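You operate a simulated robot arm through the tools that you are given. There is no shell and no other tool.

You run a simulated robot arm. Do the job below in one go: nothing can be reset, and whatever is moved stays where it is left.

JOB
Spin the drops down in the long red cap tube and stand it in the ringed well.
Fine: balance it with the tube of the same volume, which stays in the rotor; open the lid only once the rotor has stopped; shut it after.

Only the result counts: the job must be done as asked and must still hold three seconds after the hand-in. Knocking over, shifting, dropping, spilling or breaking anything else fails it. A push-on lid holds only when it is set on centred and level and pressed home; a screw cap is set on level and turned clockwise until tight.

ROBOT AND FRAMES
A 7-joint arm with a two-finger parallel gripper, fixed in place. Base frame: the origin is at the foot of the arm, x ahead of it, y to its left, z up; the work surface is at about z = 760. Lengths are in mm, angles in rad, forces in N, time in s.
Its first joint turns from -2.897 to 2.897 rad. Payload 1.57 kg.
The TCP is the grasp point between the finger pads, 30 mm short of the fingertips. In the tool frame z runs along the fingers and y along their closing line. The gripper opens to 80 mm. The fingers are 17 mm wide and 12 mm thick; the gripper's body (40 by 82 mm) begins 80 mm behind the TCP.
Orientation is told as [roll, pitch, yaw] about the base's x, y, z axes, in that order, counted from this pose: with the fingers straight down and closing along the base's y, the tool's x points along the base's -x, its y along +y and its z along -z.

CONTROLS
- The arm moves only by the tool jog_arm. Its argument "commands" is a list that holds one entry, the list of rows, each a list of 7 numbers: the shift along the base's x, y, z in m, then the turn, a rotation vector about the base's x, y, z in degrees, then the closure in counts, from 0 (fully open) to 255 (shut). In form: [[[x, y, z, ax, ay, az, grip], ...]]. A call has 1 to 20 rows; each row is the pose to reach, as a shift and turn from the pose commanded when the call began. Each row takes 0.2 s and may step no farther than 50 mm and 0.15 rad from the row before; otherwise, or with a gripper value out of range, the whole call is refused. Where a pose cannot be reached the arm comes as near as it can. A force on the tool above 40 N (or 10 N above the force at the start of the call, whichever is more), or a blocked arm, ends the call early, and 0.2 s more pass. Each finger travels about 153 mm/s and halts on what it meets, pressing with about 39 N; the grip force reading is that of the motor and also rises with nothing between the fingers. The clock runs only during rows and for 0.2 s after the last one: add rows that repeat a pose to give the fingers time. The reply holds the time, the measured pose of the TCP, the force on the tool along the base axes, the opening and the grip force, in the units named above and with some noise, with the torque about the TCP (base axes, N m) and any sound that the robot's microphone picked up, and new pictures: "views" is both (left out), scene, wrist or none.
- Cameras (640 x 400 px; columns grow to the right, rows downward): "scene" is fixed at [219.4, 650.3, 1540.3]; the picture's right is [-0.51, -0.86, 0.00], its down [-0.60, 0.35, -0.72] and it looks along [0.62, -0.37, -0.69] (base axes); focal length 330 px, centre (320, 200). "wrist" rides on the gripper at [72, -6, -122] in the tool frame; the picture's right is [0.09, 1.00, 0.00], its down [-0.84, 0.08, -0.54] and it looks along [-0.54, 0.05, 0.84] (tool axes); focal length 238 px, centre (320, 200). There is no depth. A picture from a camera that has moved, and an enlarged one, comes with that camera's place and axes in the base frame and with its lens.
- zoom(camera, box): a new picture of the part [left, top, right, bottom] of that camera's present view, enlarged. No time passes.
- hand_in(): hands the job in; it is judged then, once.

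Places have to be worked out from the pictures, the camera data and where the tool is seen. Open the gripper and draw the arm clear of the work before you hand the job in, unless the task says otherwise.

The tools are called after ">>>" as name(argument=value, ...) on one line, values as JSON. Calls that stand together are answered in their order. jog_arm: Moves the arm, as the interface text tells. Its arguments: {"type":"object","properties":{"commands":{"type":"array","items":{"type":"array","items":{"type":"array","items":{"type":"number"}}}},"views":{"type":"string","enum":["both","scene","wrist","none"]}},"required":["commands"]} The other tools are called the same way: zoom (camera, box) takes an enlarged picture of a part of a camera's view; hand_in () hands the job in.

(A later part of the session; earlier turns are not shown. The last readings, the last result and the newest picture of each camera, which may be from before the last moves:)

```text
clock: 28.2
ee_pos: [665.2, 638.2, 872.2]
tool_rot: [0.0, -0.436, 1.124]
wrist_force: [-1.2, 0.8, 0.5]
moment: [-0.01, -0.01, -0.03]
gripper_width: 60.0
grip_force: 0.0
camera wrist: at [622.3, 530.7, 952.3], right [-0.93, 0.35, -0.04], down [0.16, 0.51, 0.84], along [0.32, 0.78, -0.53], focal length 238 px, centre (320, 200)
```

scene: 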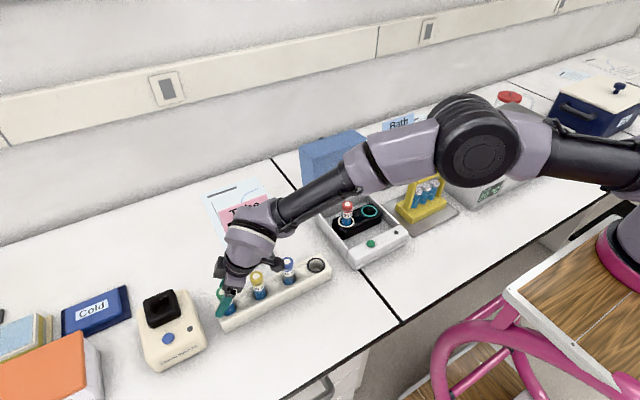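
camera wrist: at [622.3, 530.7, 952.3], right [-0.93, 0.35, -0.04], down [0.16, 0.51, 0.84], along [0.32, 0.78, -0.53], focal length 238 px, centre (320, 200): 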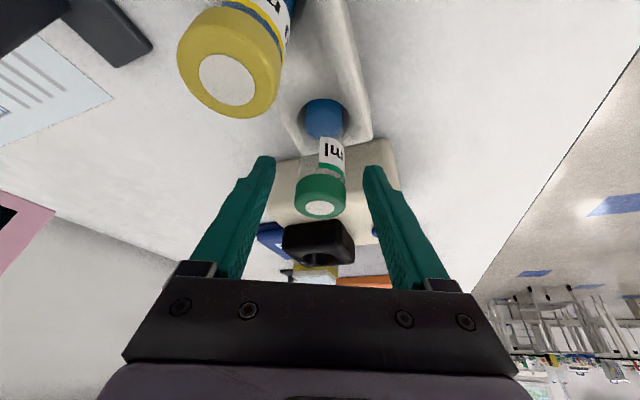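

The green cap sits right at the grasp point with no contact forces. I close the gripper fully and hold.

>>> jog_arm(commands=[[[0, 0, 0, 0, 0, 0, 160], [0, 0, 0, 0, 0, 0, 255], [0, 0, 0, 0, 0, 0, 255], [0, 0, 0, 0, 0, 0, 255]]], views="wrist")

```text
clock: 29.2
ee_pos: [664.0, 639.6, 872.3]
tool_rot: [0.001, -0.437, 1.125]
wrist_force: [-0.7, -1.3, 0.1]
moment: [0.0, 0.05, -0.01]
gripper_width: 28.2
grip_force: 38.1
camera wrist: at [622.2, 530.6, 952.3], right [-0.93, 0.35, -0.04], down [0.16, 0.51, 0.84], along [0.32, 0.78, -0.53], focal length 238 px, centre (320, 200)
```

wrist: 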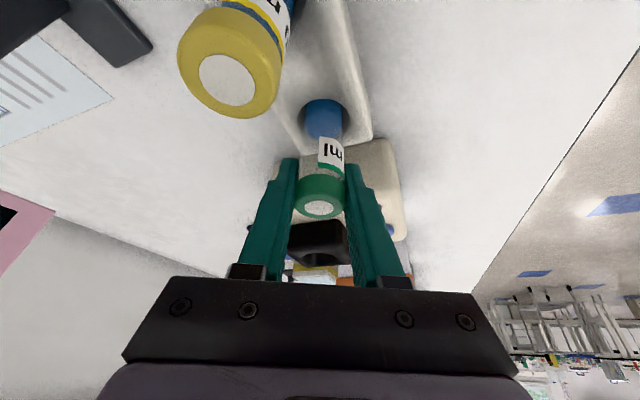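

The tube is gripped (28.2 mm, 38 N). I lift it straight up 100 mm.

>>> jog_arm(commands=[[[0, 0, 0.02, 0, 0, 0, 255], [0, 0, 0.045, 0, 0, 0, 255], [0, 0, 0.07, 0, 0, 0, 255], [0, 0, 0.1, 0, 0, 0, 255], [0, 0, 0.1, 0, 0, 0, 255]]], views="both")

```text
clock: 30.4
ee_pos: [665.2, 639.1, 970.7]
tool_rot: [0.0, -0.434, 1.124]
wrist_force: [0.0, 0.1, 0.3]
moment: [-0.02, -0.01, 0.0]
gripper_width: 28.3
grip_force: 38.6
camera wrist: at [622.1, 530.6, 1050.8], right [-0.93, 0.35, -0.04], down [0.16, 0.51, 0.84], along [0.32, 0.78, -0.53], focal length 238 px, centre (320, 200)
```

scene: 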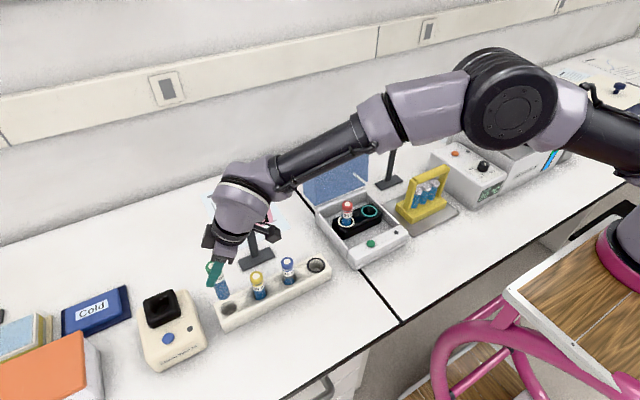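
wrist: 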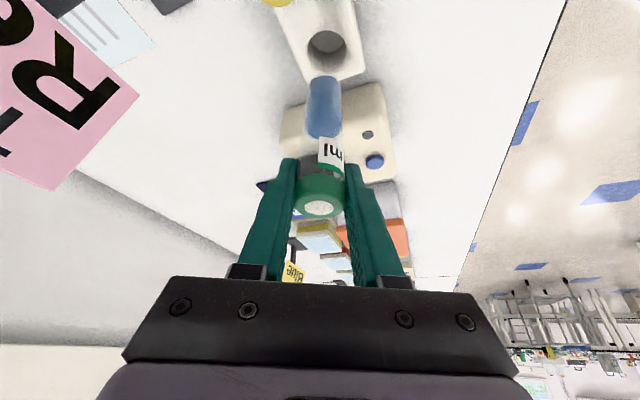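

The tube is out of the rack. I zoom in to check that it hangs upright and to measure its length below the pads.

>>> zoom(camera="scene", box=[190, 230, 290, 330])

>>> zoom(camera="wrist", box=[270, 20, 400, 230])

```text
4.00 times, centred on (240, 280) of scene
camera zoom: at [219.4, 650.3, 1540.3], right [-0.51, -0.86, 0.0], down [-0.6, 0.35, -0.72], along [0.62, -0.37, -0.69], focal length 1318 px, centre (640, -120)
```

zoom: 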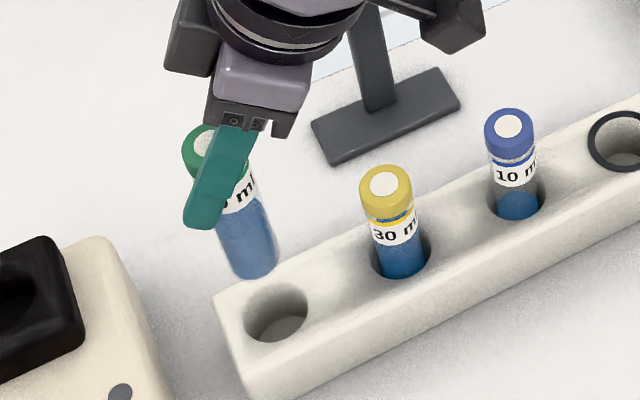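

```text
1.90 times, centred on (335, 125) of wrist
camera zoom: at [622.1, 530.6, 1050.8], right [-0.93, 0.35, -0.04], down [0.16, 0.51, 0.84], along [0.32, 0.78, -0.53], focal length 454 px, centre (291, 343)
```

zoom: 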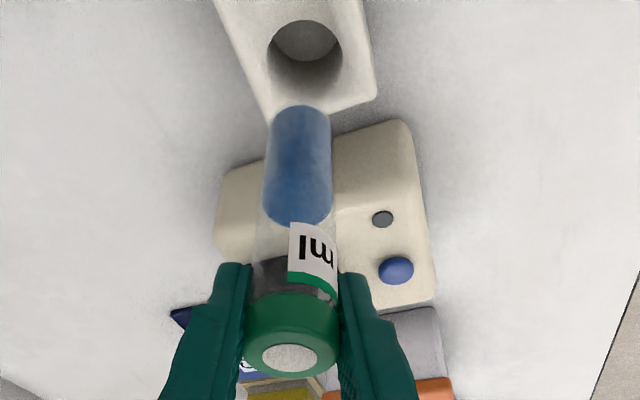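

The tube hangs upright, about 120 mm long (bottom 109 mm below the TCP). I carry it high around the sign and over the red tube to above the empty teal rotor well at about (743,168).

>>> jog_arm(commands=[[[-0.03, -0.029, 0.019, 0, 0, 0, 255], [-0.05, -0.064, 0.044, 0, 0, 0, 255], [-0.055, -0.104, 0.069, 0, 0, 0, 255], [-0.055, -0.151, 0.074, 0, 0, 0, 255], [-0.053, -0.198, 0.074, 0, 0, 0, 255], [-0.047, -0.245, 0.074, 0, 0, 0, 255], [-0.035, -0.29, 0.074, 0, 0, 0, 255], [-0.015, -0.332, 0.074, 0, 0, 0, 255], [0.01, -0.371, 0.074, 0, 0, 0, 255], [0.037, -0.409, 0.074, 0, 0, 0, 255], [0.063, -0.447, 0.074, 0, 0, 0, 255], [0.078, -0.471, 0.074, 0, 0, 0, 255], [0.078, -0.471, 0.074, 0, 0, 0, 255]]], views="both")

```text
clock: 33.2
ee_pos: [745.6, 168.6, 1045.9]
tool_rot: [-0.001, -0.436, 1.127]
wrist_force: [0.5, 0.6, -0.2]
moment: [-0.01, 0.02, -0.03]
gripper_width: 28.2
grip_force: 38.2
camera wrist: at [702.8, 60.2, 1126.5], right [-0.93, 0.35, -0.04], down [0.16, 0.51, 0.84], along [0.32, 0.78, -0.53], focal length 238 px, centre (320, 200)
```

scene: 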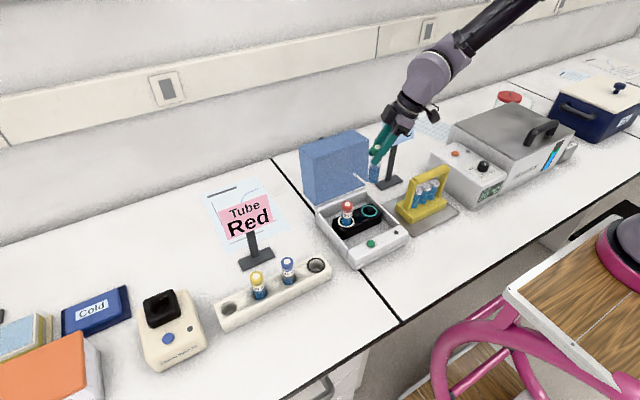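
wrist: 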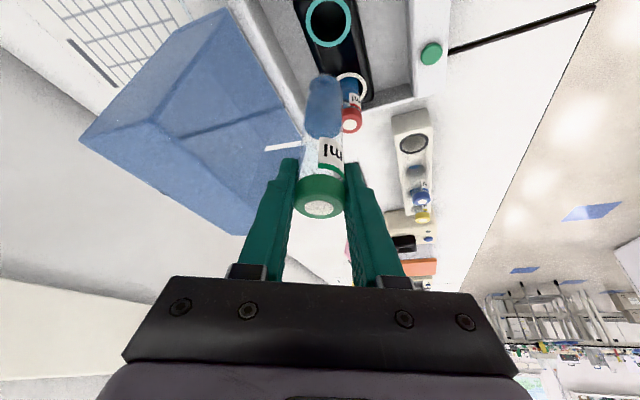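

The tube is near the rotor. I zoom to locate the teal well precisely relative to the tube.

>>> zoom(camera="wrist", box=[270, 0, 410, 140])

>>> zoom(camera="scene", box=[320, 120, 460, 280])

```text
2.86 times, centred on (340, 70) of wrist
camera zoom: at [702.8, 60.2, 1126.5], right [-0.93, 0.35, -0.04], down [0.16, 0.51, 0.84], along [0.32, 0.78, -0.53], focal length 681 px, centre (263, 571)
```

zoom: 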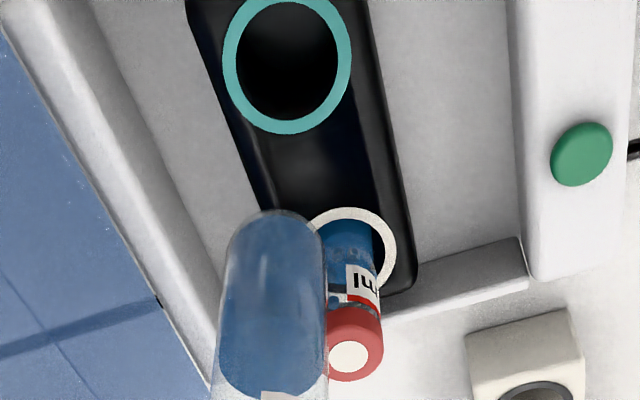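

```text
2.50 times, centred on (390, 200) of scene
camera zoom: at [219.4, 650.3, 1540.3], right [-0.51, -0.86, 0.0], down [-0.6, 0.35, -0.72], along [0.62, -0.37, -0.69], focal length 824 px, centre (145, 200)
```

zoom: 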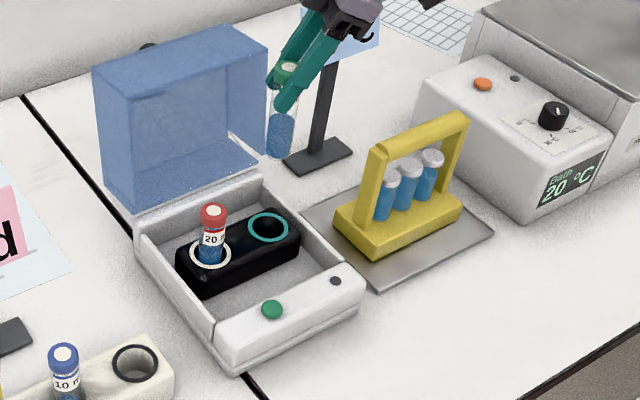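

The teal well computes to about (744.5, 167.5, z≈824) with a generous ~38 mm bore. I lower until the tube's bottom is about 20 mm above the rotor and look again.

>>> jog_arm(commands=[[[-0.001, -0.001, -0.03, 0, 0, 0, 255], [-0.001, -0.001, -0.06, 0, 0, 0, 255], [-0.001, -0.001, -0.09, 0, 0, 0, 255], [-0.001, -0.001, -0.09, 0, 0, 0, 255]]], views="both")

>>> zoom(camera="scene", box=[320, 160, 420, 260])

>>> zoom(camera="wrist", box=[260, 0, 400, 140])

```text
clock: 34.2
ee_pos: [743.7, 167.8, 955.7]
tool_rot: [-0.002, -0.436, 1.127]
wrist_force: [-1.0, -0.1, -0.5]
moment: [-0.02, 0.01, 0.0]
gripper_width: 28.2
grip_force: 38.4
camera wrist: at [701.3, 59.1, 1035.5], right [-0.93, 0.35, -0.04], down [0.16, 0.51, 0.84], along [0.32, 0.78, -0.53], focal length 238 px, centre (320, 200)
```

scene: 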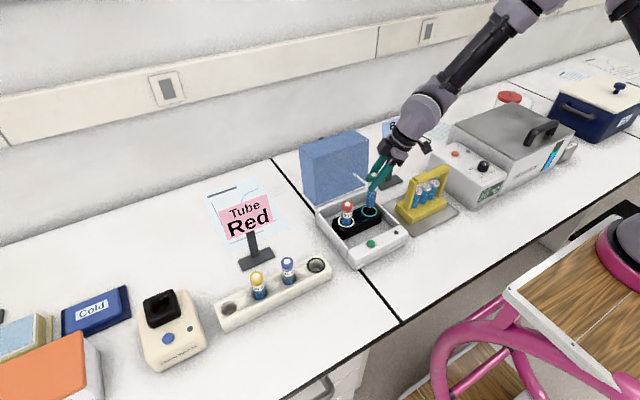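
wrist: 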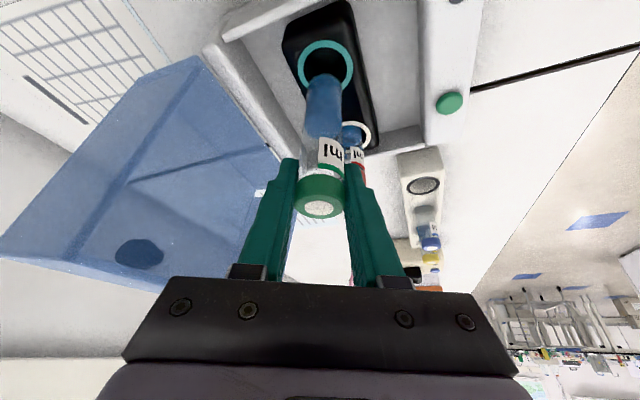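

```text
4.00 times, centred on (370, 210) of scene
camera zoom: at [219.4, 650.3, 1540.3], right [-0.51, -0.86, 0.0], down [-0.6, 0.35, -0.72], along [0.62, -0.37, -0.69], focal length 1318 px, centre (120, 160)
```

zoom: 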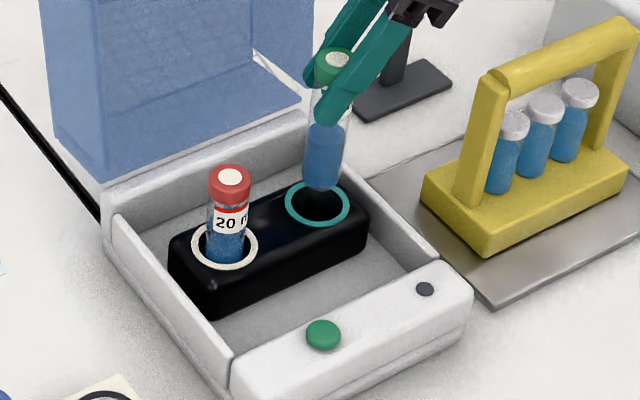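

```text
2.86 times, centred on (330, 70) of wrist
camera zoom: at [701.3, 59.1, 1035.5], right [-0.93, 0.35, -0.04], down [0.16, 0.51, 0.84], along [0.32, 0.78, -0.53], focal length 681 px, centre (291, 571)
```

zoom: 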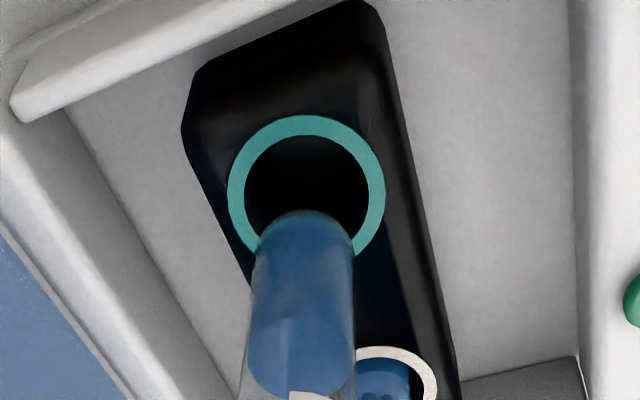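

Both views agree the tube's bottom is within about 1–2 mm of the well centre. I lower it into the well to z≈900 and check the force.

>>> jog_arm(commands=[[[0, 0.001, -0.02, 0, 0, 0, 255], [0, 0.001, -0.04, 0, 0, 0, 255], [0, 0.001, -0.055, 0, 0, 0, 255], [0, 0.001, -0.055, 0, 0, 0, 255]]], views="both")

```text
clock: 35.2
ee_pos: [742.6, 169.1, 899.7]
tool_rot: [0.001, -0.437, 1.128]
wrist_force: [0.0, 0.3, -1.6]
moment: [0.02, -0.01, 0.0]
gripper_width: 28.2
grip_force: 38.1
camera wrist: at [700.0, 59.8, 980.4], right [-0.93, 0.35, -0.04], down [0.16, 0.51, 0.84], along [0.32, 0.78, -0.53], focal length 238 px, centre (320, 200)
```

scene: 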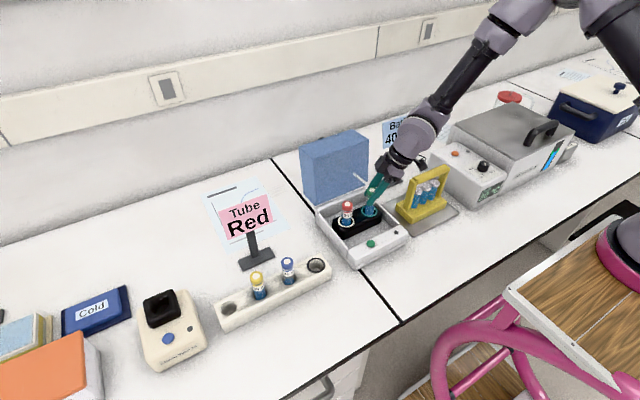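
wrist: 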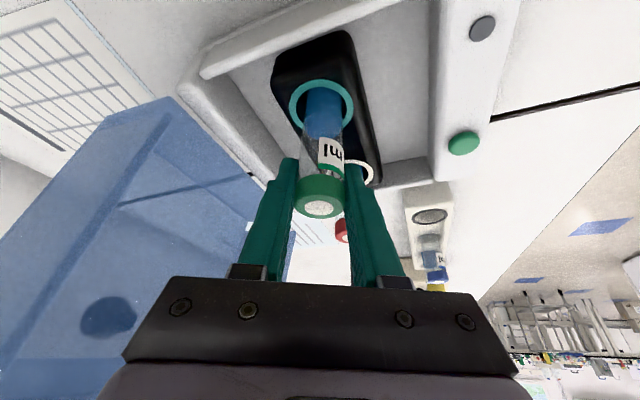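

The tube is well inside the bore with no side load. I continue down in small steps to about z=886, watching for seating contact.

>>> jog_arm(commands=[[[0.0005, 0, -0.004, 0, 0, 0, 255], [0.0005, 0, -0.008, 0, 0, 0, 255], [0.0005, 0, -0.011, 0, 0, 0, 255], [0.0005, 0, -0.014, 0, 0, 0, 255], [0.0005, 0, -0.014, 0, 0, 0, 255]]], views="none")

```text
clock: 36.4
ee_pos: [743.7, 168.2, 887.8]
tool_rot: [0.0, -0.436, 1.125]
wrist_force: [0.4, 0.0, 0.0]
moment: [-0.02, 0.0, 0.01]
gripper_width: 28.4
grip_force: 38.3
```

No contact yet at 887.8. I continue in 2 mm steps.

>>> jog_arm(commands=[[[0, 0, -0.002, 0, 0, 0, 255], [0, 0, -0.004, 0, 0, 0, 255], [0, 0, -0.006, 0, 0, 0, 255], [0, 0, -0.006, 0, 0, 0, 255]]], views="none")

>>> zoom(camera="scene", box=[325, 170, 405, 240])

```text
clock: 37.4
ee_pos: [744.3, 167.6, 883.2]
tool_rot: [-0.003, -0.44, 1.127]
wrist_force: [-1.3, -2.4, 32.8]
moment: [-0.07, 0.19, -0.01]
gripper_width: 28.4
grip_force: 38.8
```

```text
5.71 times, centred on (365, 205) of scene
camera zoom: at [219.4, 650.3, 1540.3], right [-0.51, -0.86, 0.0], down [-0.6, 0.35, -0.72], along [0.62, -0.37, -0.69], focal length 1884 px, centre (63, 171)
```

zoom: 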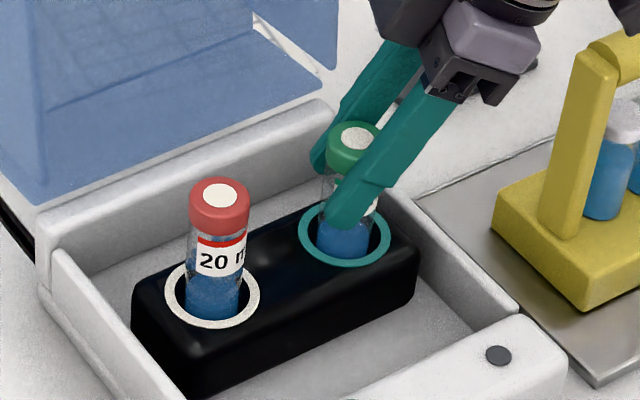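

A firm 33 N upward reaction shows the tube is seated. I relieve 2 mm and open the fingers moderately.

>>> jog_arm(commands=[[[0, 0, 0.0015, 0, 0, 0, 255], [0, 0, 0.002, 0, 0, 0, 255], [0, 0, 0.002, 0, 0, 0, 96], [0, 0, 0.002, 0, 0, 0, 96], [0, 0, 0.002, 0, 0, 0, 96]]], views="both")

```text
clock: 38.6
ee_pos: [744.5, 167.9, 883.1]
tool_rot: [0.001, -0.436, 1.124]
wrist_force: [-1.1, -0.1, 0.0]
moment: [-0.02, 0.01, -0.01]
gripper_width: 49.9
grip_force: 0.1
camera wrist: at [700.2, 59.6, 963.4], right [-0.93, 0.35, -0.04], down [0.16, 0.51, 0.84], along [0.32, 0.78, -0.53], focal length 238 px, centre (320, 200)
```

scene: 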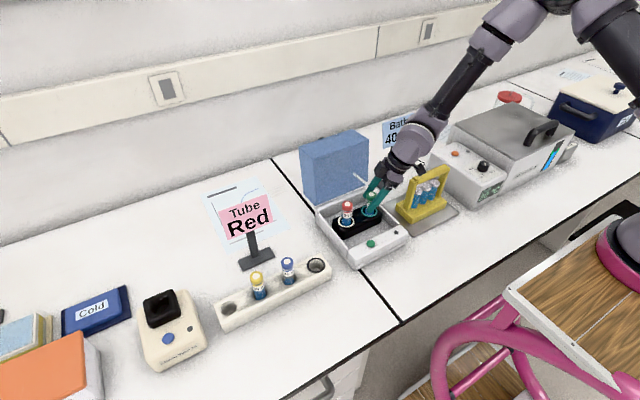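
wrist: 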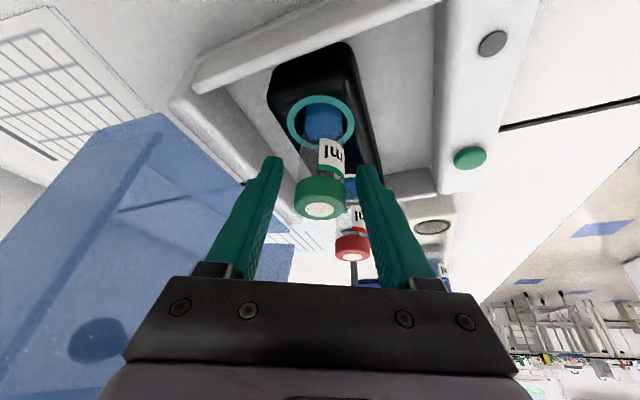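

The green tube stands free in the rotor next to the red one, both caps at about z≈895. I withdraw straight up before turning the tool vertical.

>>> jog_arm(commands=[[[0, 0, 0.02, 0, 0, 0, 96], [0, 0, 0.05, 0, 0, 0, 96], [0, 0, 0.09, 0, 0, 0, 96], [0, 0, 0.135, 0, 0, 0, 96], [0, 0, 0.175, 0, 0, 0, 96], [0, 0, 0.175, 0, 0, 0, 96]]], views="none")

>>> jog_arm(commands=[[[0, 0, 0, -5.64, 2.69, 0, 96], [0, 0, 0, -11.27, 5.39, 0, 96], [0, 0, 0, -16.91, 8.08, 0, 96], [0, 0, 0, -22.55, 10.78, 0, 96], [0, 0, 0, -22.55, 10.78, 0, 96]]], views="none")

>>> jog_arm(commands=[[[0, 0, 0, 0, 0, -8, 96], [0, 0, 0, 0, 0, -16, 96], [0, 0, 0, 0, 0, -24, 96], [0, 0, 0, 0, 0, -32, 96], [0, 0, 0, 0, 0, -40, 96], [0, 0, 0, 0, 0, -48, 96], [0, 0, 0, 0, 0, -56, 96], [0, 0, 0, 0, 0, -64.4, 96], [0, 0, 0, 0, 0, -64.4, 96]]], views="both")

```text
clock: 40.0
ee_pos: [743.3, 167.1, 1057.5]
tool_rot: [-0.001, -0.438, 1.123]
wrist_force: [0.2, -0.2, -0.2]
moment: [0.01, 0.03, 0.02]
gripper_width: 50.0
grip_force: 0.1
```

```text
clock: 41.2
ee_pos: [743.0, 168.6, 1057.1]
tool_rot: [-0.001, -0.001, 1.123]
wrist_force: [0.5, -0.1, 0.8]
moment: [0.01, 0.0, -0.03]
gripper_width: 49.9
grip_force: 0.0
```

```text
clock: 43.2
ee_pos: [742.1, 168.1, 1058.2]
tool_rot: [0.001, 0.001, 0.0]
wrist_force: [-0.7, -0.1, -1.0]
moment: [0.0, 0.0, 0.0]
gripper_width: 49.9
grip_force: 0.1
camera wrist: at [672.2, 160.9, 1180.5], right [-0.09, 1.0, 0.0], down [0.84, 0.08, 0.54], along [0.54, 0.05, -0.84], focal length 238 px, centre (320, 200)
```

scene: 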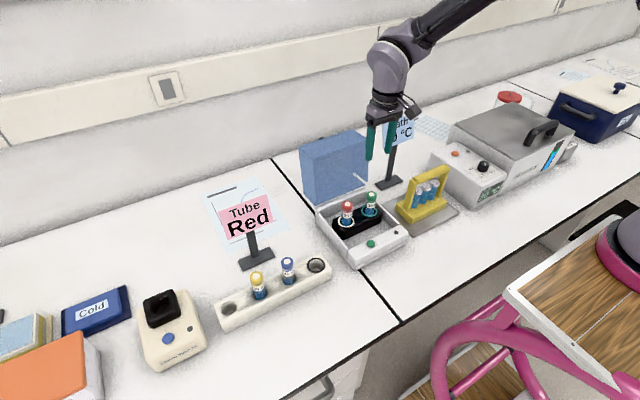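
wrist: 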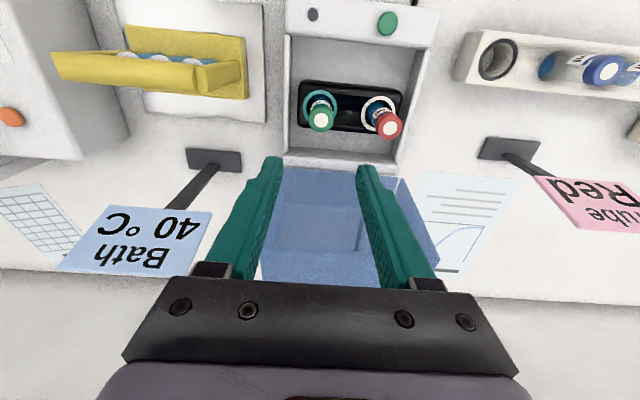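

Both tubes stand in the rotor. I zoom in to refine the positions of tubes, lid and buttons from this vantage.

>>> zoom(camera="wrist", box=[260, 0, 440, 160])

>>> zoom(camera="wrist", box=[240, 140, 460, 300])

>>> zoom(camera="scene", box=[290, 120, 410, 270])

```text
2.50 times, centred on (350, 80) of wrist
camera zoom: at [672.2, 160.9, 1180.5], right [-0.09, 1.0, 0.0], down [0.84, 0.08, 0.54], along [0.54, 0.05, -0.84], focal length 596 px, centre (245, 500)
```

zoom: 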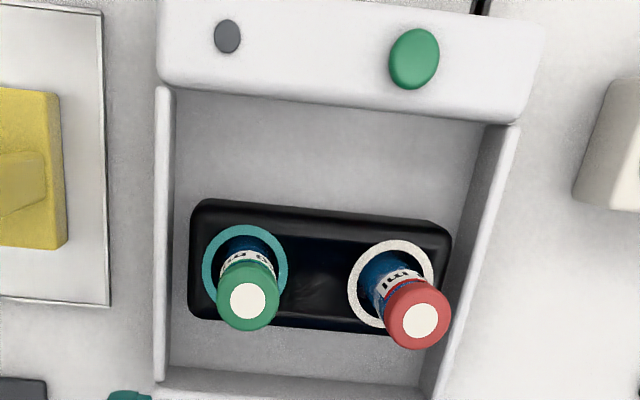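

```text
2.50 times, centred on (350, 220) of wrist
camera zoom: at [672.2, 160.9, 1180.5], right [-0.09, 1.0, 0.0], down [0.84, 0.08, 0.54], along [0.54, 0.05, -0.84], focal length 596 px, centre (245, 150)
```

zoom: 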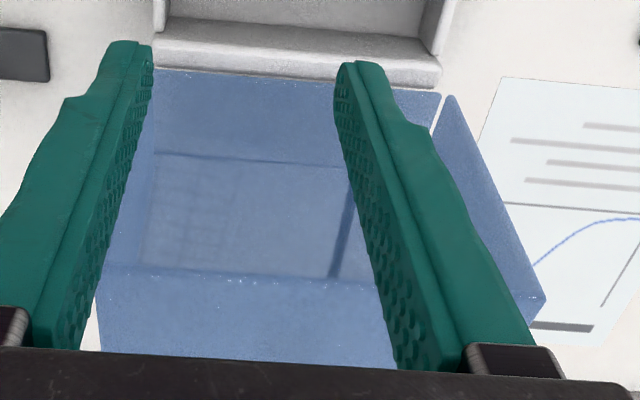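

```text
2.67 times, centred on (350, 195) of scene
camera zoom: at [219.4, 650.3, 1540.3], right [-0.51, -0.86, 0.0], down [-0.6, 0.35, -0.72], along [0.62, -0.37, -0.69], focal length 879 px, centre (240, 213)
```

zoom: 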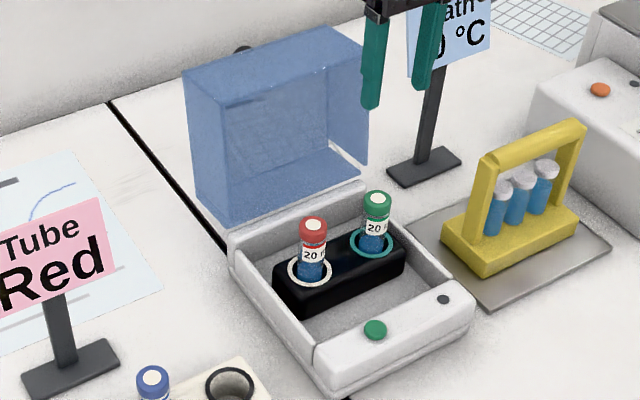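

Tubes: green (744,168.5), red (745.6,251.5); button (641,239.5). The lid has a round knob on its outer face near (942,205,963) now pointing backward, so I plan to take the knob with a vertical tool from above and swing the lid down under control. I fly over to look at it.

>>> jog_arm(commands=[[[0, 0, 0.04, 0, 0, 0, 0], [0.03, 0.006, 0.06, 0, 0, 0, 0], [0.075, 0.015, 0.06, 0, 0, 0, 0], [0.12, 0.024, 0.06, 0, 0, 0, 0], [0.165, 0.033, 0.06, 0, 0, 0, 0], [0.198, 0.039, 0.06, 0, 0, 0, 0], [0.198, 0.039, 0.06, 0, 0, 0, 0]]], views="both")

```text
clock: 44.8
ee_pos: [940.9, 207.8, 1115.1]
tool_rot: [0.0, 0.0, 0.0]
wrist_force: [-0.5, -0.4, -0.4]
moment: [0.03, -0.04, 0.02]
gripper_width: 80.3
grip_force: 0.1
camera wrist: at [869.5, 201.0, 1238.6], right [-0.09, 1.0, 0.0], down [0.84, 0.08, 0.54], along [0.54, 0.05, -0.84], focal length 238 px, centre (320, 200)
```

scene: 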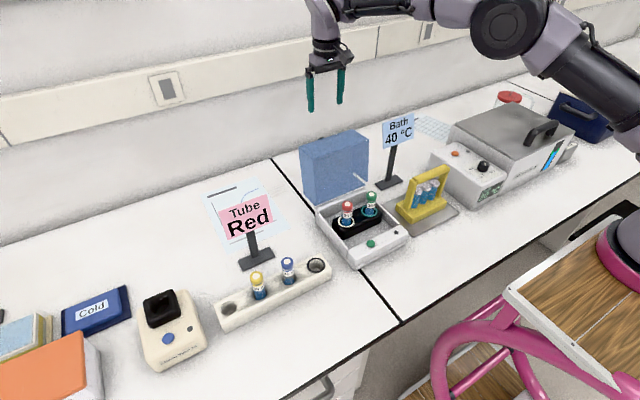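
wrist: 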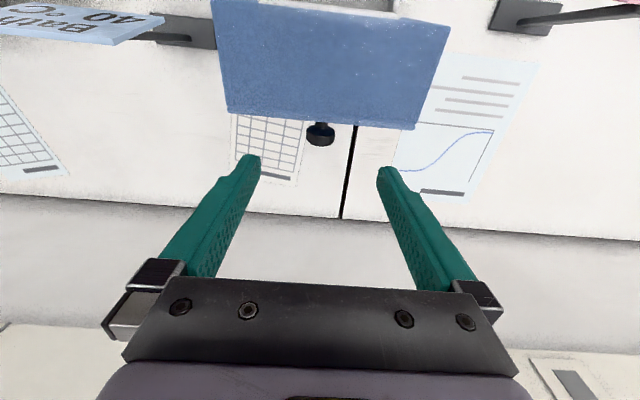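

>>> zoom(camera="wrist", box=[270, 90, 370, 170])

>>> zoom(camera="wrist", box=[190, 0, 470, 180])

```text
5.00 times, centred on (320, 130) of wrist
camera zoom: at [869.5, 201.0, 1238.6], right [-0.09, 1.0, 0.0], down [0.84, 0.08, 0.54], along [0.54, 0.05, -0.84], focal length 1192 px, centre (320, 550)
```

zoom: 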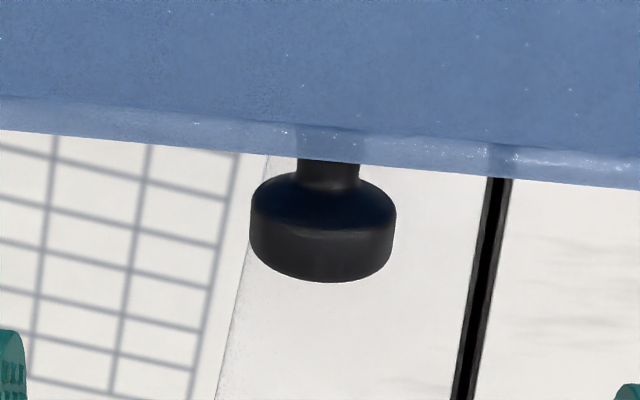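

```text
2.22 times, centred on (330, 90) of wrist
camera zoom: at [869.5, 201.0, 1238.6], right [-0.09, 1.0, 0.0], down [0.84, 0.08, 0.54], along [0.54, 0.05, -0.84], focal length 530 px, centre (298, 444)
```

zoom: 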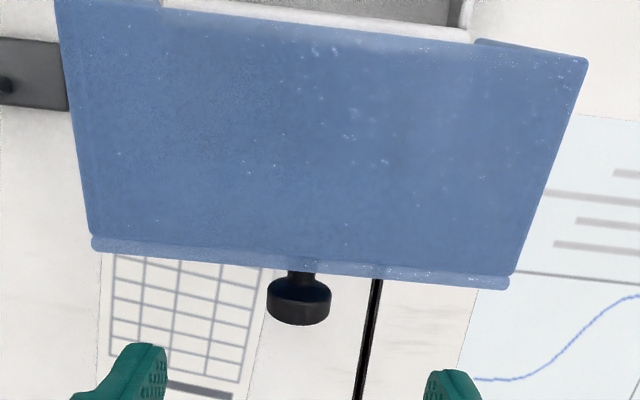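

The knob is a mushroom: neck about 14 mm, head about 34 mm across centred near (957, 210, 962), with the lid leaning back about 6°. I lower the open gripper over the head (fingers on its two y sides, clear behind the lid).

>>> jog_arm(commands=[[[0.008, 0.001, -0.03, 0, 0, 0, 0], [0.016, 0.002, -0.065, 0, 0, 0, 0], [0.016, 0.002, -0.1, 0, 0, 0, 0], [0.016, 0.002, -0.13, 0, 0, 0, 0], [0.016, 0.002, -0.148, 0, 0, 0, 0], [0.016, 0.002, -0.148, 0, 0, 0, 0]]], views="both")

>>> zoom(camera="wrist", box=[220, 90, 420, 240])

```text
clock: 46.2
ee_pos: [956.8, 208.7, 971.0]
tool_rot: [-0.001, 0.0, 0.0]
wrist_force: [0.3, 0.1, -0.3]
moment: [0.01, 0.04, 0.0]
gripper_width: 79.9
grip_force: 0.1
camera wrist: at [885.9, 201.8, 1093.1], right [-0.09, 1.0, 0.0], down [0.84, 0.08, 0.54], along [0.54, 0.05, -0.84], focal length 238 px, centre (320, 200)
```

scene: 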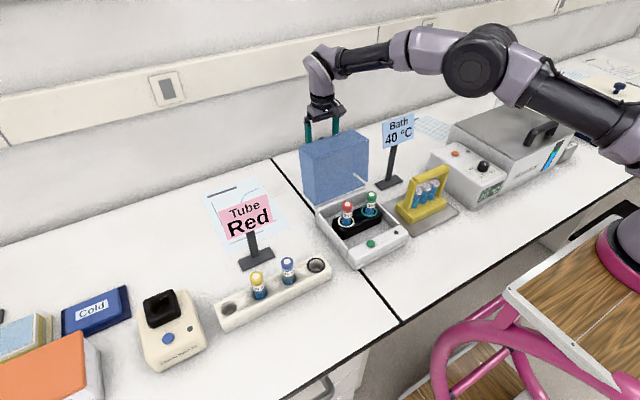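
wrist: 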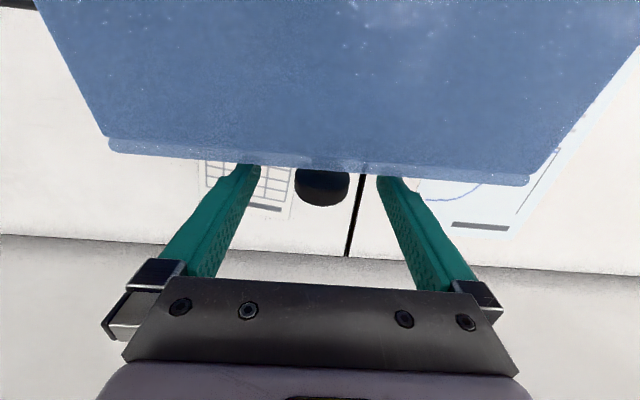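

```text
2.67 times, centred on (320, 165) of wrist
camera zoom: at [885.9, 201.8, 1093.1], right [-0.09, 1.0, 0.0], down [0.84, 0.08, 0.54], along [0.54, 0.05, -0.84], focal length 636 px, centre (320, 293)
```

zoom: 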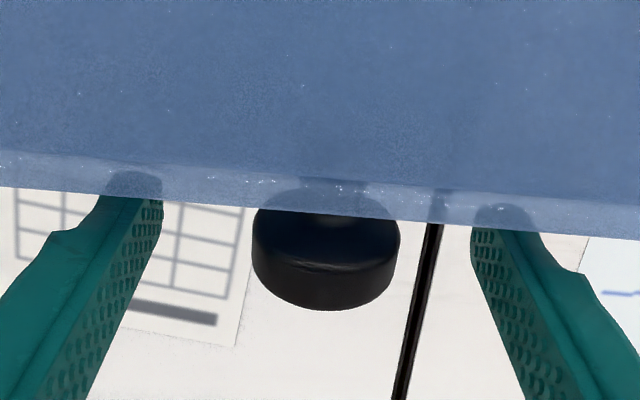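

The knob head triangulates to (954.5, 209.5, 966.7), 33 mm across, right between the fingers. I zoom on the hinge area to pin down the lid's pivot before gripping.

>>> zoom(camera="scene", box=[298, 160, 378, 220])

>>> zoom(camera="scene", box=[350, 165, 420, 265])

```text
6.67 times, centred on (338, 190) of scene
camera zoom: at [219.4, 650.3, 1540.3], right [-0.51, -0.86, 0.0], down [-0.6, 0.35, -0.72], along [0.62, -0.37, -0.69], focal length 2198 px, centre (200, 267)
```

zoom: 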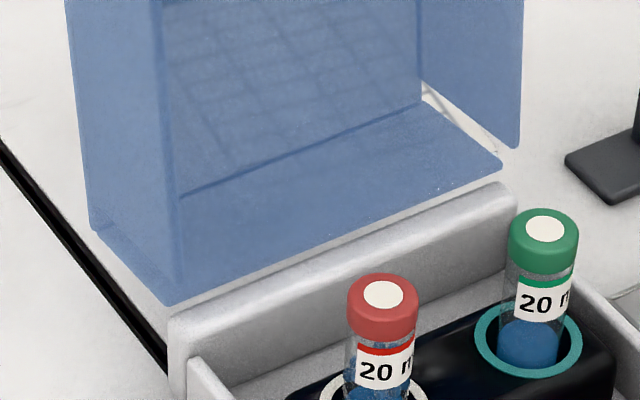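

```text
4.00 times, centred on (385, 215) of scene
camera zoom: at [219.4, 650.3, 1540.3], right [-0.51, -0.86, 0.0], down [-0.6, 0.35, -0.72], along [0.62, -0.37, -0.69], focal length 1318 px, centre (60, 140)
```

zoom: 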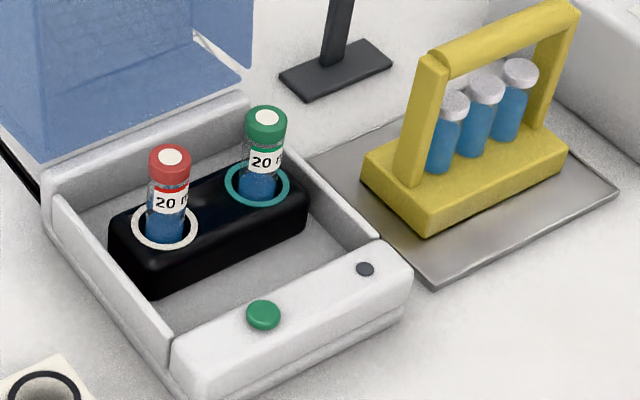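

My best estimate of the hinge is near (835, 835). I centre on the knob head and close the gripper on it.

>>> jog_arm(commands=[[[-0.002, 0.001, 0, 0, 0, 0, 0], [-0.002, 0.001, 0, 0, 0, 0, 130], [-0.002, 0.001, 0, 0, 0, 0, 255], [-0.002, 0.001, 0, 0, 0, 0, 255], [-0.002, 0.001, 0, 0, 0, 0, 255]]], views="wrist")

```text
clock: 47.4
ee_pos: [955.5, 208.8, 969.5]
tool_rot: [-0.001, -0.001, 0.002]
wrist_force: [1.1, -2.3, -1.6]
moment: [-0.03, -0.17, -0.01]
gripper_width: 32.9
grip_force: 41.3
camera wrist: at [884.1, 202.9, 1092.2], right [-0.09, 1.0, 0.0], down [0.84, 0.08, 0.54], along [0.54, 0.05, -0.84], focal length 238 px, centre (320, 200)
```

wrist: 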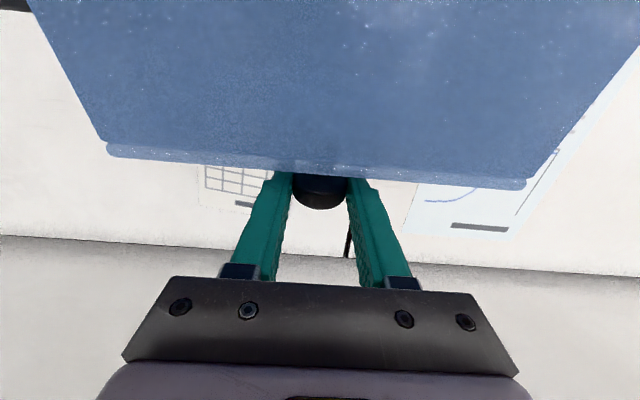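

The knob is held (32.9 mm). I start swinging the lid: about 12° along the estimated arc, and check the forces.

>>> jog_arm(commands=[[[-0.0035, 0, 0.0031, 0, 0, 0, 255], [-0.0071, 0, 0.0061, 0, 0, 0, 255], [-0.0108, 0, 0.009, 0, 0, 0, 255], [-0.0145, 0, 0.0118, 0, 0, 0, 255], [-0.0145, 0, 0.0118, 0, 0, 0, 255]]], views="scene")

```text
clock: 48.6
ee_pos: [940.6, 209.1, 981.2]
tool_rot: [0.0, -0.001, 0.001]
wrist_force: [3.2, -2.9, -4.8]
moment: [-0.02, -0.95, 0.02]
gripper_width: 33.0
grip_force: 41.2
```

scene: 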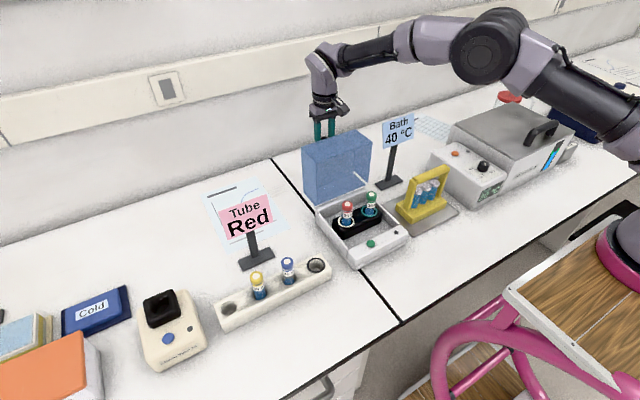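

The lid follows with small forces (about 5 N along the motion, 2 N radial). I continue another 12°.

>>> jog_arm(commands=[[[-0.0076, 0, 0.0051, 0, 0, 0, 255], [-0.0156, 0, 0.0098, 0, 0, 0, 255], [-0.0237, 0, 0.0141, 0, 0, 0, 255], [-0.0321, 0, 0.018, 0, 0, 0, 255], [-0.0321, 0, 0.018, 0, 0, 0, 255]]], views="scene")

>>> zoom(camera="scene", box=[290, 100, 410, 220])

```text
clock: 49.8
ee_pos: [909.0, 209.9, 1001.7]
tool_rot: [0.0, -0.003, -0.002]
wrist_force: [7.5, -1.4, 3.3]
moment: [0.04, -0.88, 0.02]
gripper_width: 33.3
grip_force: 41.4
```

scene: 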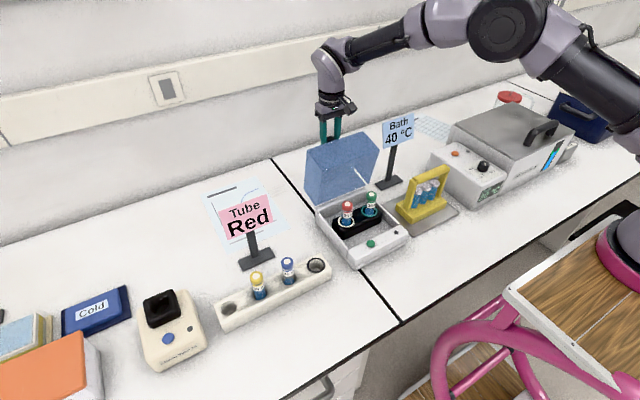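

```text
3.33 times, centred on (350, 160) of scene
camera zoom: at [219.4, 650.3, 1540.3], right [-0.51, -0.86, 0.0], down [-0.6, 0.35, -0.72], along [0.62, -0.37, -0.69], focal length 1099 px, centre (220, 333)
```

zoom: 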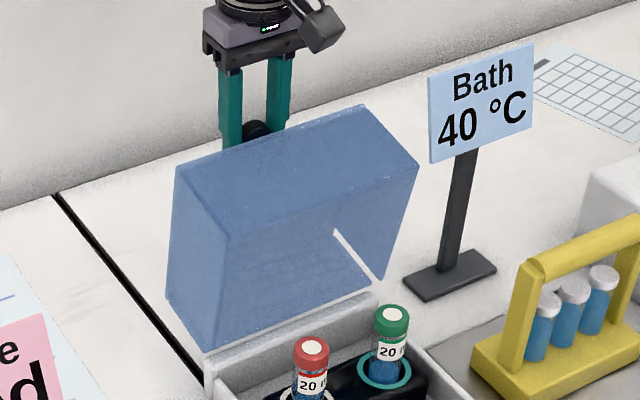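

The lid swings as predicted; a 6 N outward push says the true arc is about a millimetre higher. I go on another 16° with that correction.

>>> jog_arm(commands=[[[-0.0115, 0, 0.0054, 0, 0, 0, 255], [-0.0233, 0, 0.0092, 0, 0, 0, 255], [-0.0353, 0, 0.0123, 0, 0, 0, 255], [-0.0475, 0, 0.0145, 0, 0, 0, 255], [-0.0475, 0, 0.0145, 0, 0, 0, 255]]], views="none")

```text
clock: 51.0
ee_pos: [861.5, 210.4, 1012.9]
tool_rot: [0.001, 0.002, 0.001]
wrist_force: [3.8, -7.2, -5.0]
moment: [-0.09, -0.74, -0.04]
gripper_width: 33.1
grip_force: 40.9
```

Forces remain small. I continue over the top of the arc by another 16°.

>>> jog_arm(commands=[[[-0.0124, 0.0005, 0.0008, 0, 0, 0, 255], [-0.0248, 0.0005, 0.0011, 0, 0, 0, 255], [-0.0372, 0.0005, 0.0007, 0, 0, 0, 255], [-0.0495, 0.0005, -0.0005, 0, 0, 0, 255], [-0.0495, 0.0005, -0.0005, 0, 0, 0, 255]]], views="scene")

```text
clock: 52.2
ee_pos: [811.9, 210.2, 1014.8]
tool_rot: [0.0, 0.001, 0.0]
wrist_force: [7.0, -10.5, 9.6]
moment: [-0.05, -1.33, -0.1]
gripper_width: 33.1
grip_force: 41.2
```

scene: 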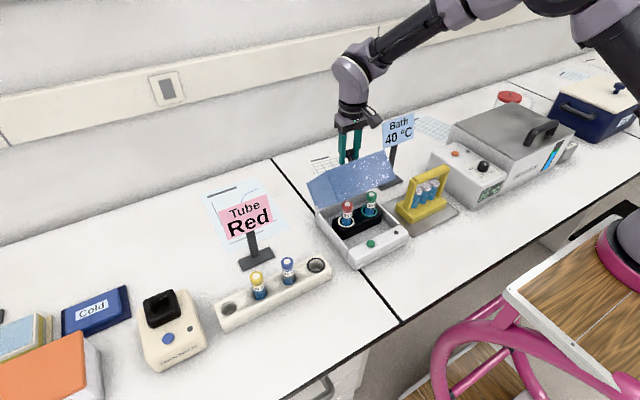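

The 10 N in −y and 9 N upward show I am about 1.5 mm off in y and 1 mm low. I correct for both and continue 16° further.

>>> jog_arm(commands=[[[-0.0123, -0.001, -0.0012, 0, 0, 0, 255], [-0.0243, -0.0015, -0.0039, 0, 0, 0, 255], [-0.0361, -0.0015, -0.0077, 0, 0, 0, 255], [-0.0476, -0.0015, -0.0123, 0, 0, 0, 255], [-0.0476, -0.0015, -0.0123, 0, 0, 0, 255]]], views="none")

```text
clock: 53.4
ee_pos: [763.8, 208.7, 1001.5]
tool_rot: [0.001, 0.001, 0.002]
wrist_force: [4.2, -3.0, 2.6]
moment: [0.08, -0.91, 0.03]
gripper_width: 33.2
grip_force: 40.6
```

Forces drop to a few newtons. I continue another 16° down the arc.

>>> jog_arm(commands=[[[-0.0112, -0.0003, -0.0052, 0, 0, 0, 255], [-0.022, -0.0003, -0.0112, 0, 0, 0, 255], [-0.0323, -0.0003, -0.0181, 0, 0, 0, 255], [-0.0421, -0.0003, -0.0257, 0, 0, 0, 255], [-0.0421, -0.0003, -0.0257, 0, 0, 0, 255]]], views="both")

>>> zoom(camera="scene", box=[300, 140, 430, 280])

```text
clock: 54.6
ee_pos: [721.5, 210.2, 975.9]
tool_rot: [0.0, -0.001, 0.003]
wrist_force: [8.5, 5.6, -0.1]
moment: [0.1, -1.28, 0.03]
gripper_width: 33.1
grip_force: 41.0
camera wrist: at [651.2, 202.7, 1098.3], right [-0.09, 1.0, 0.0], down [0.84, 0.08, 0.54], along [0.54, 0.05, -0.84], focal length 238 px, centre (320, 200)
```

scene: 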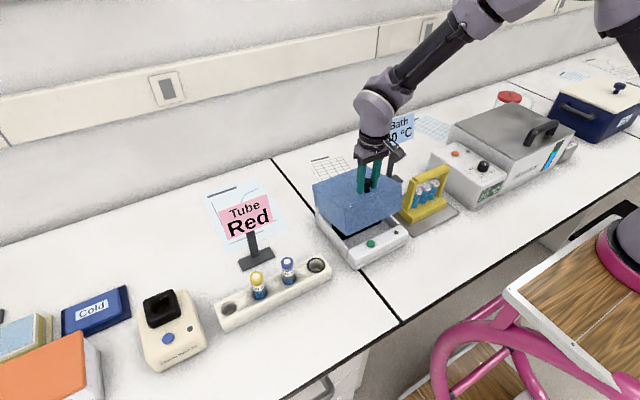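
wrist: 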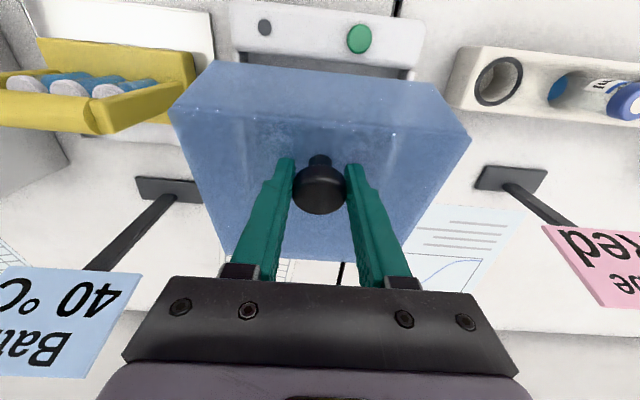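

```text
2.86 times, centred on (365, 210) of scene
camera zoom: at [219.4, 650.3, 1540.3], right [-0.51, -0.86, 0.0], down [-0.6, 0.35, -0.72], along [0.62, -0.37, -0.69], focal length 942 px, centre (191, 171)
```

zoom: 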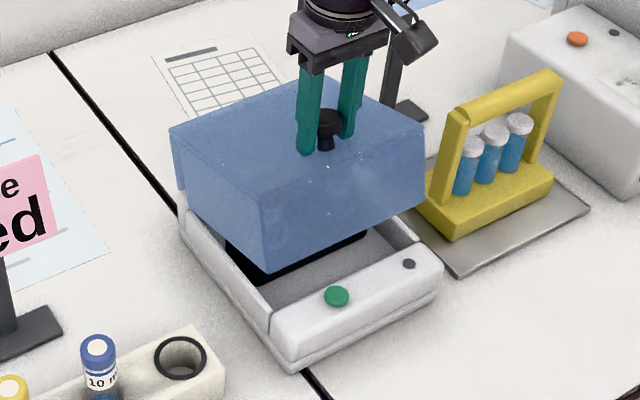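

The lid is nearly down, with about 13° left. I take the next 9° in smaller steps.

>>> jog_arm(commands=[[[-0.0065, 0, -0.0067, 0, 0, 0, 255], [-0.0132, 0, -0.0131, 0, 0, 0, 255], [-0.0195, 0, -0.02, 0, 0, 0, 255], [-0.0195, 0, -0.02, 0, 0, 0, 255]]], views="scene")

>>> zoom(camera="scene", box=[300, 140, 430, 280])

```text
clock: 55.6
ee_pos: [702.8, 209.4, 954.8]
tool_rot: [-0.001, 0.0, 0.001]
wrist_force: [0.1, 14.7, 6.2]
moment: [0.21, -0.97, 0.04]
gripper_width: 33.1
grip_force: 41.1
```

scene: 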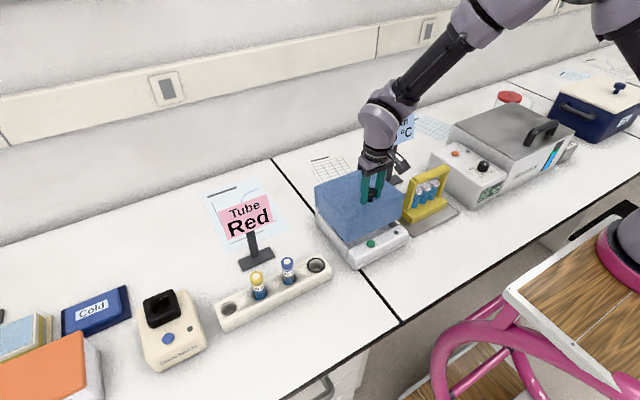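

```text
2.86 times, centred on (365, 210) of scene
camera zoom: at [219.4, 650.3, 1540.3], right [-0.51, -0.86, 0.0], down [-0.6, 0.35, -0.72], along [0.62, -0.37, -0.69], focal length 942 px, centre (191, 171)
```

zoom: 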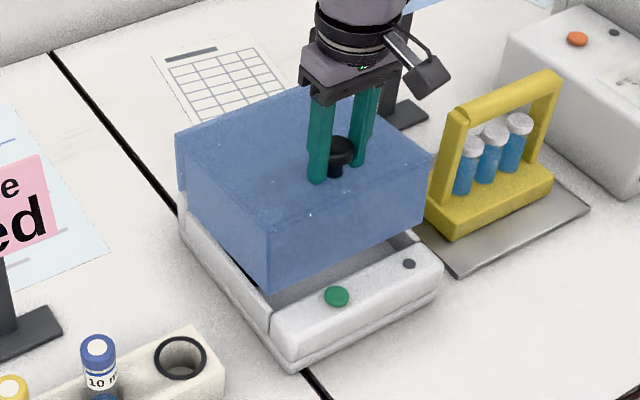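

A +15 N side force means I should shift +2 mm in y. I correct and continue down, expecting contact as the lid meets the body.

>>> jog_arm(commands=[[[-0.003, 0.0015, -0.0036, 0, 0, 0, 255], [-0.0059, 0.002, -0.0071, 0, 0, 0, 255], [-0.0088, 0.002, -0.0109, 0, 0, 0, 255], [-0.0088, 0.002, -0.0109, 0, 0, 0, 255]]], views="scene")

>>> zoom(camera="scene", box=[300, 140, 430, 280])

```text
clock: 56.6
ee_pos: [693.0, 210.0, 945.0]
tool_rot: [0.001, 0.0, 0.001]
wrist_force: [4.2, 3.8, 5.2]
moment: [0.03, -1.22, -0.04]
gripper_width: 33.0
grip_force: 41.1
```

scene: 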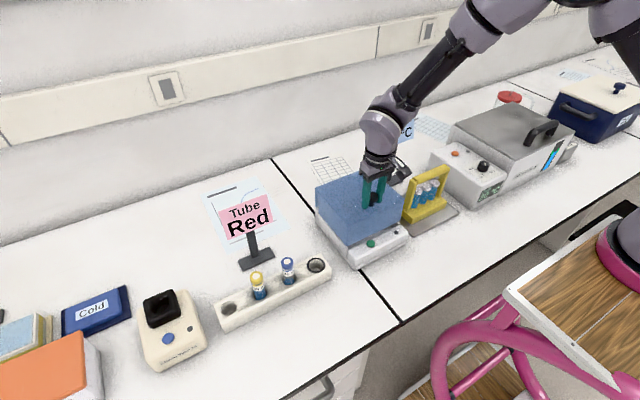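

```text
2.86 times, centred on (365, 210) of scene
camera zoom: at [219.4, 650.3, 1540.3], right [-0.51, -0.86, 0.0], down [-0.6, 0.35, -0.72], along [0.62, -0.37, -0.69], focal length 942 px, centre (191, 171)
```

zoom: 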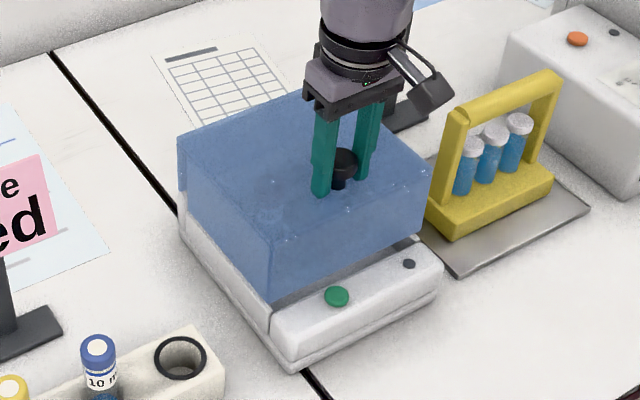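

Only a narrow gap is left at the front. I press on in small steps until the body pushes back.

>>> jog_arm(commands=[[[-0.0025, 0.0003, -0.0036, 0, 0, 0, 255], [-0.0045, 0.0003, -0.0072, 0, 0, 0, 255], [-0.0065, 0.0003, -0.0105, 0, 0, 0, 255], [-0.0065, 0.0003, -0.0105, 0, 0, 0, 255]]], views="scene")

>>> zoom(camera="scene", box=[300, 140, 430, 280])

```text
clock: 57.3
ee_pos: [690.9, 208.8, 939.6]
tool_rot: [0.001, -0.007, -0.005]
wrist_force: [-3.5, -5.4, 16.4]
moment: [-0.54, 0.7, 0.06]
gripper_width: 32.7
grip_force: 40.8
stopped in row 3: the force on the tool passed its limit at 46 N (the readings are from after the stop); the commanded pose is now the measured one
```

scene: 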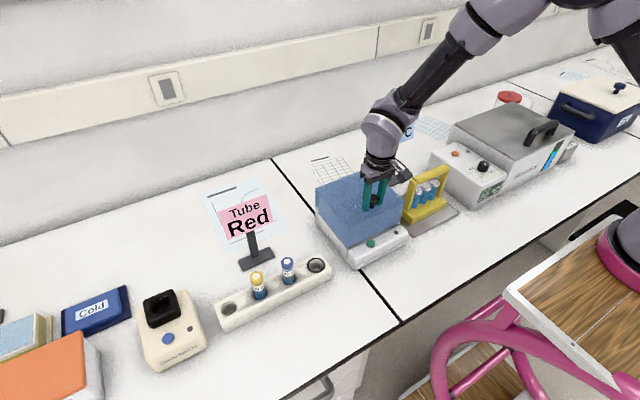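

```text
2.86 times, centred on (365, 210) of scene
camera zoom: at [219.4, 650.3, 1540.3], right [-0.51, -0.86, 0.0], down [-0.6, 0.35, -0.72], along [0.62, -0.37, -0.69], focal length 942 px, centre (191, 171)
```

zoom: 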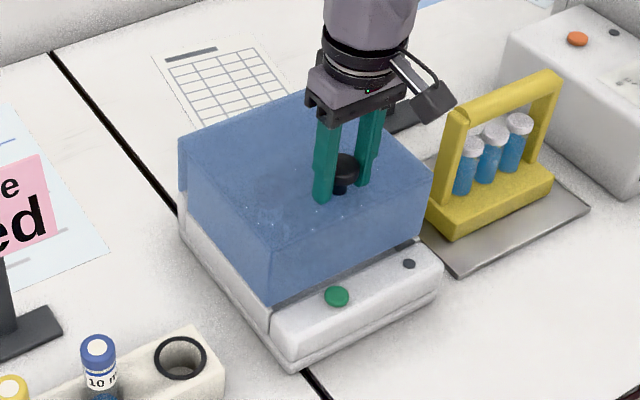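

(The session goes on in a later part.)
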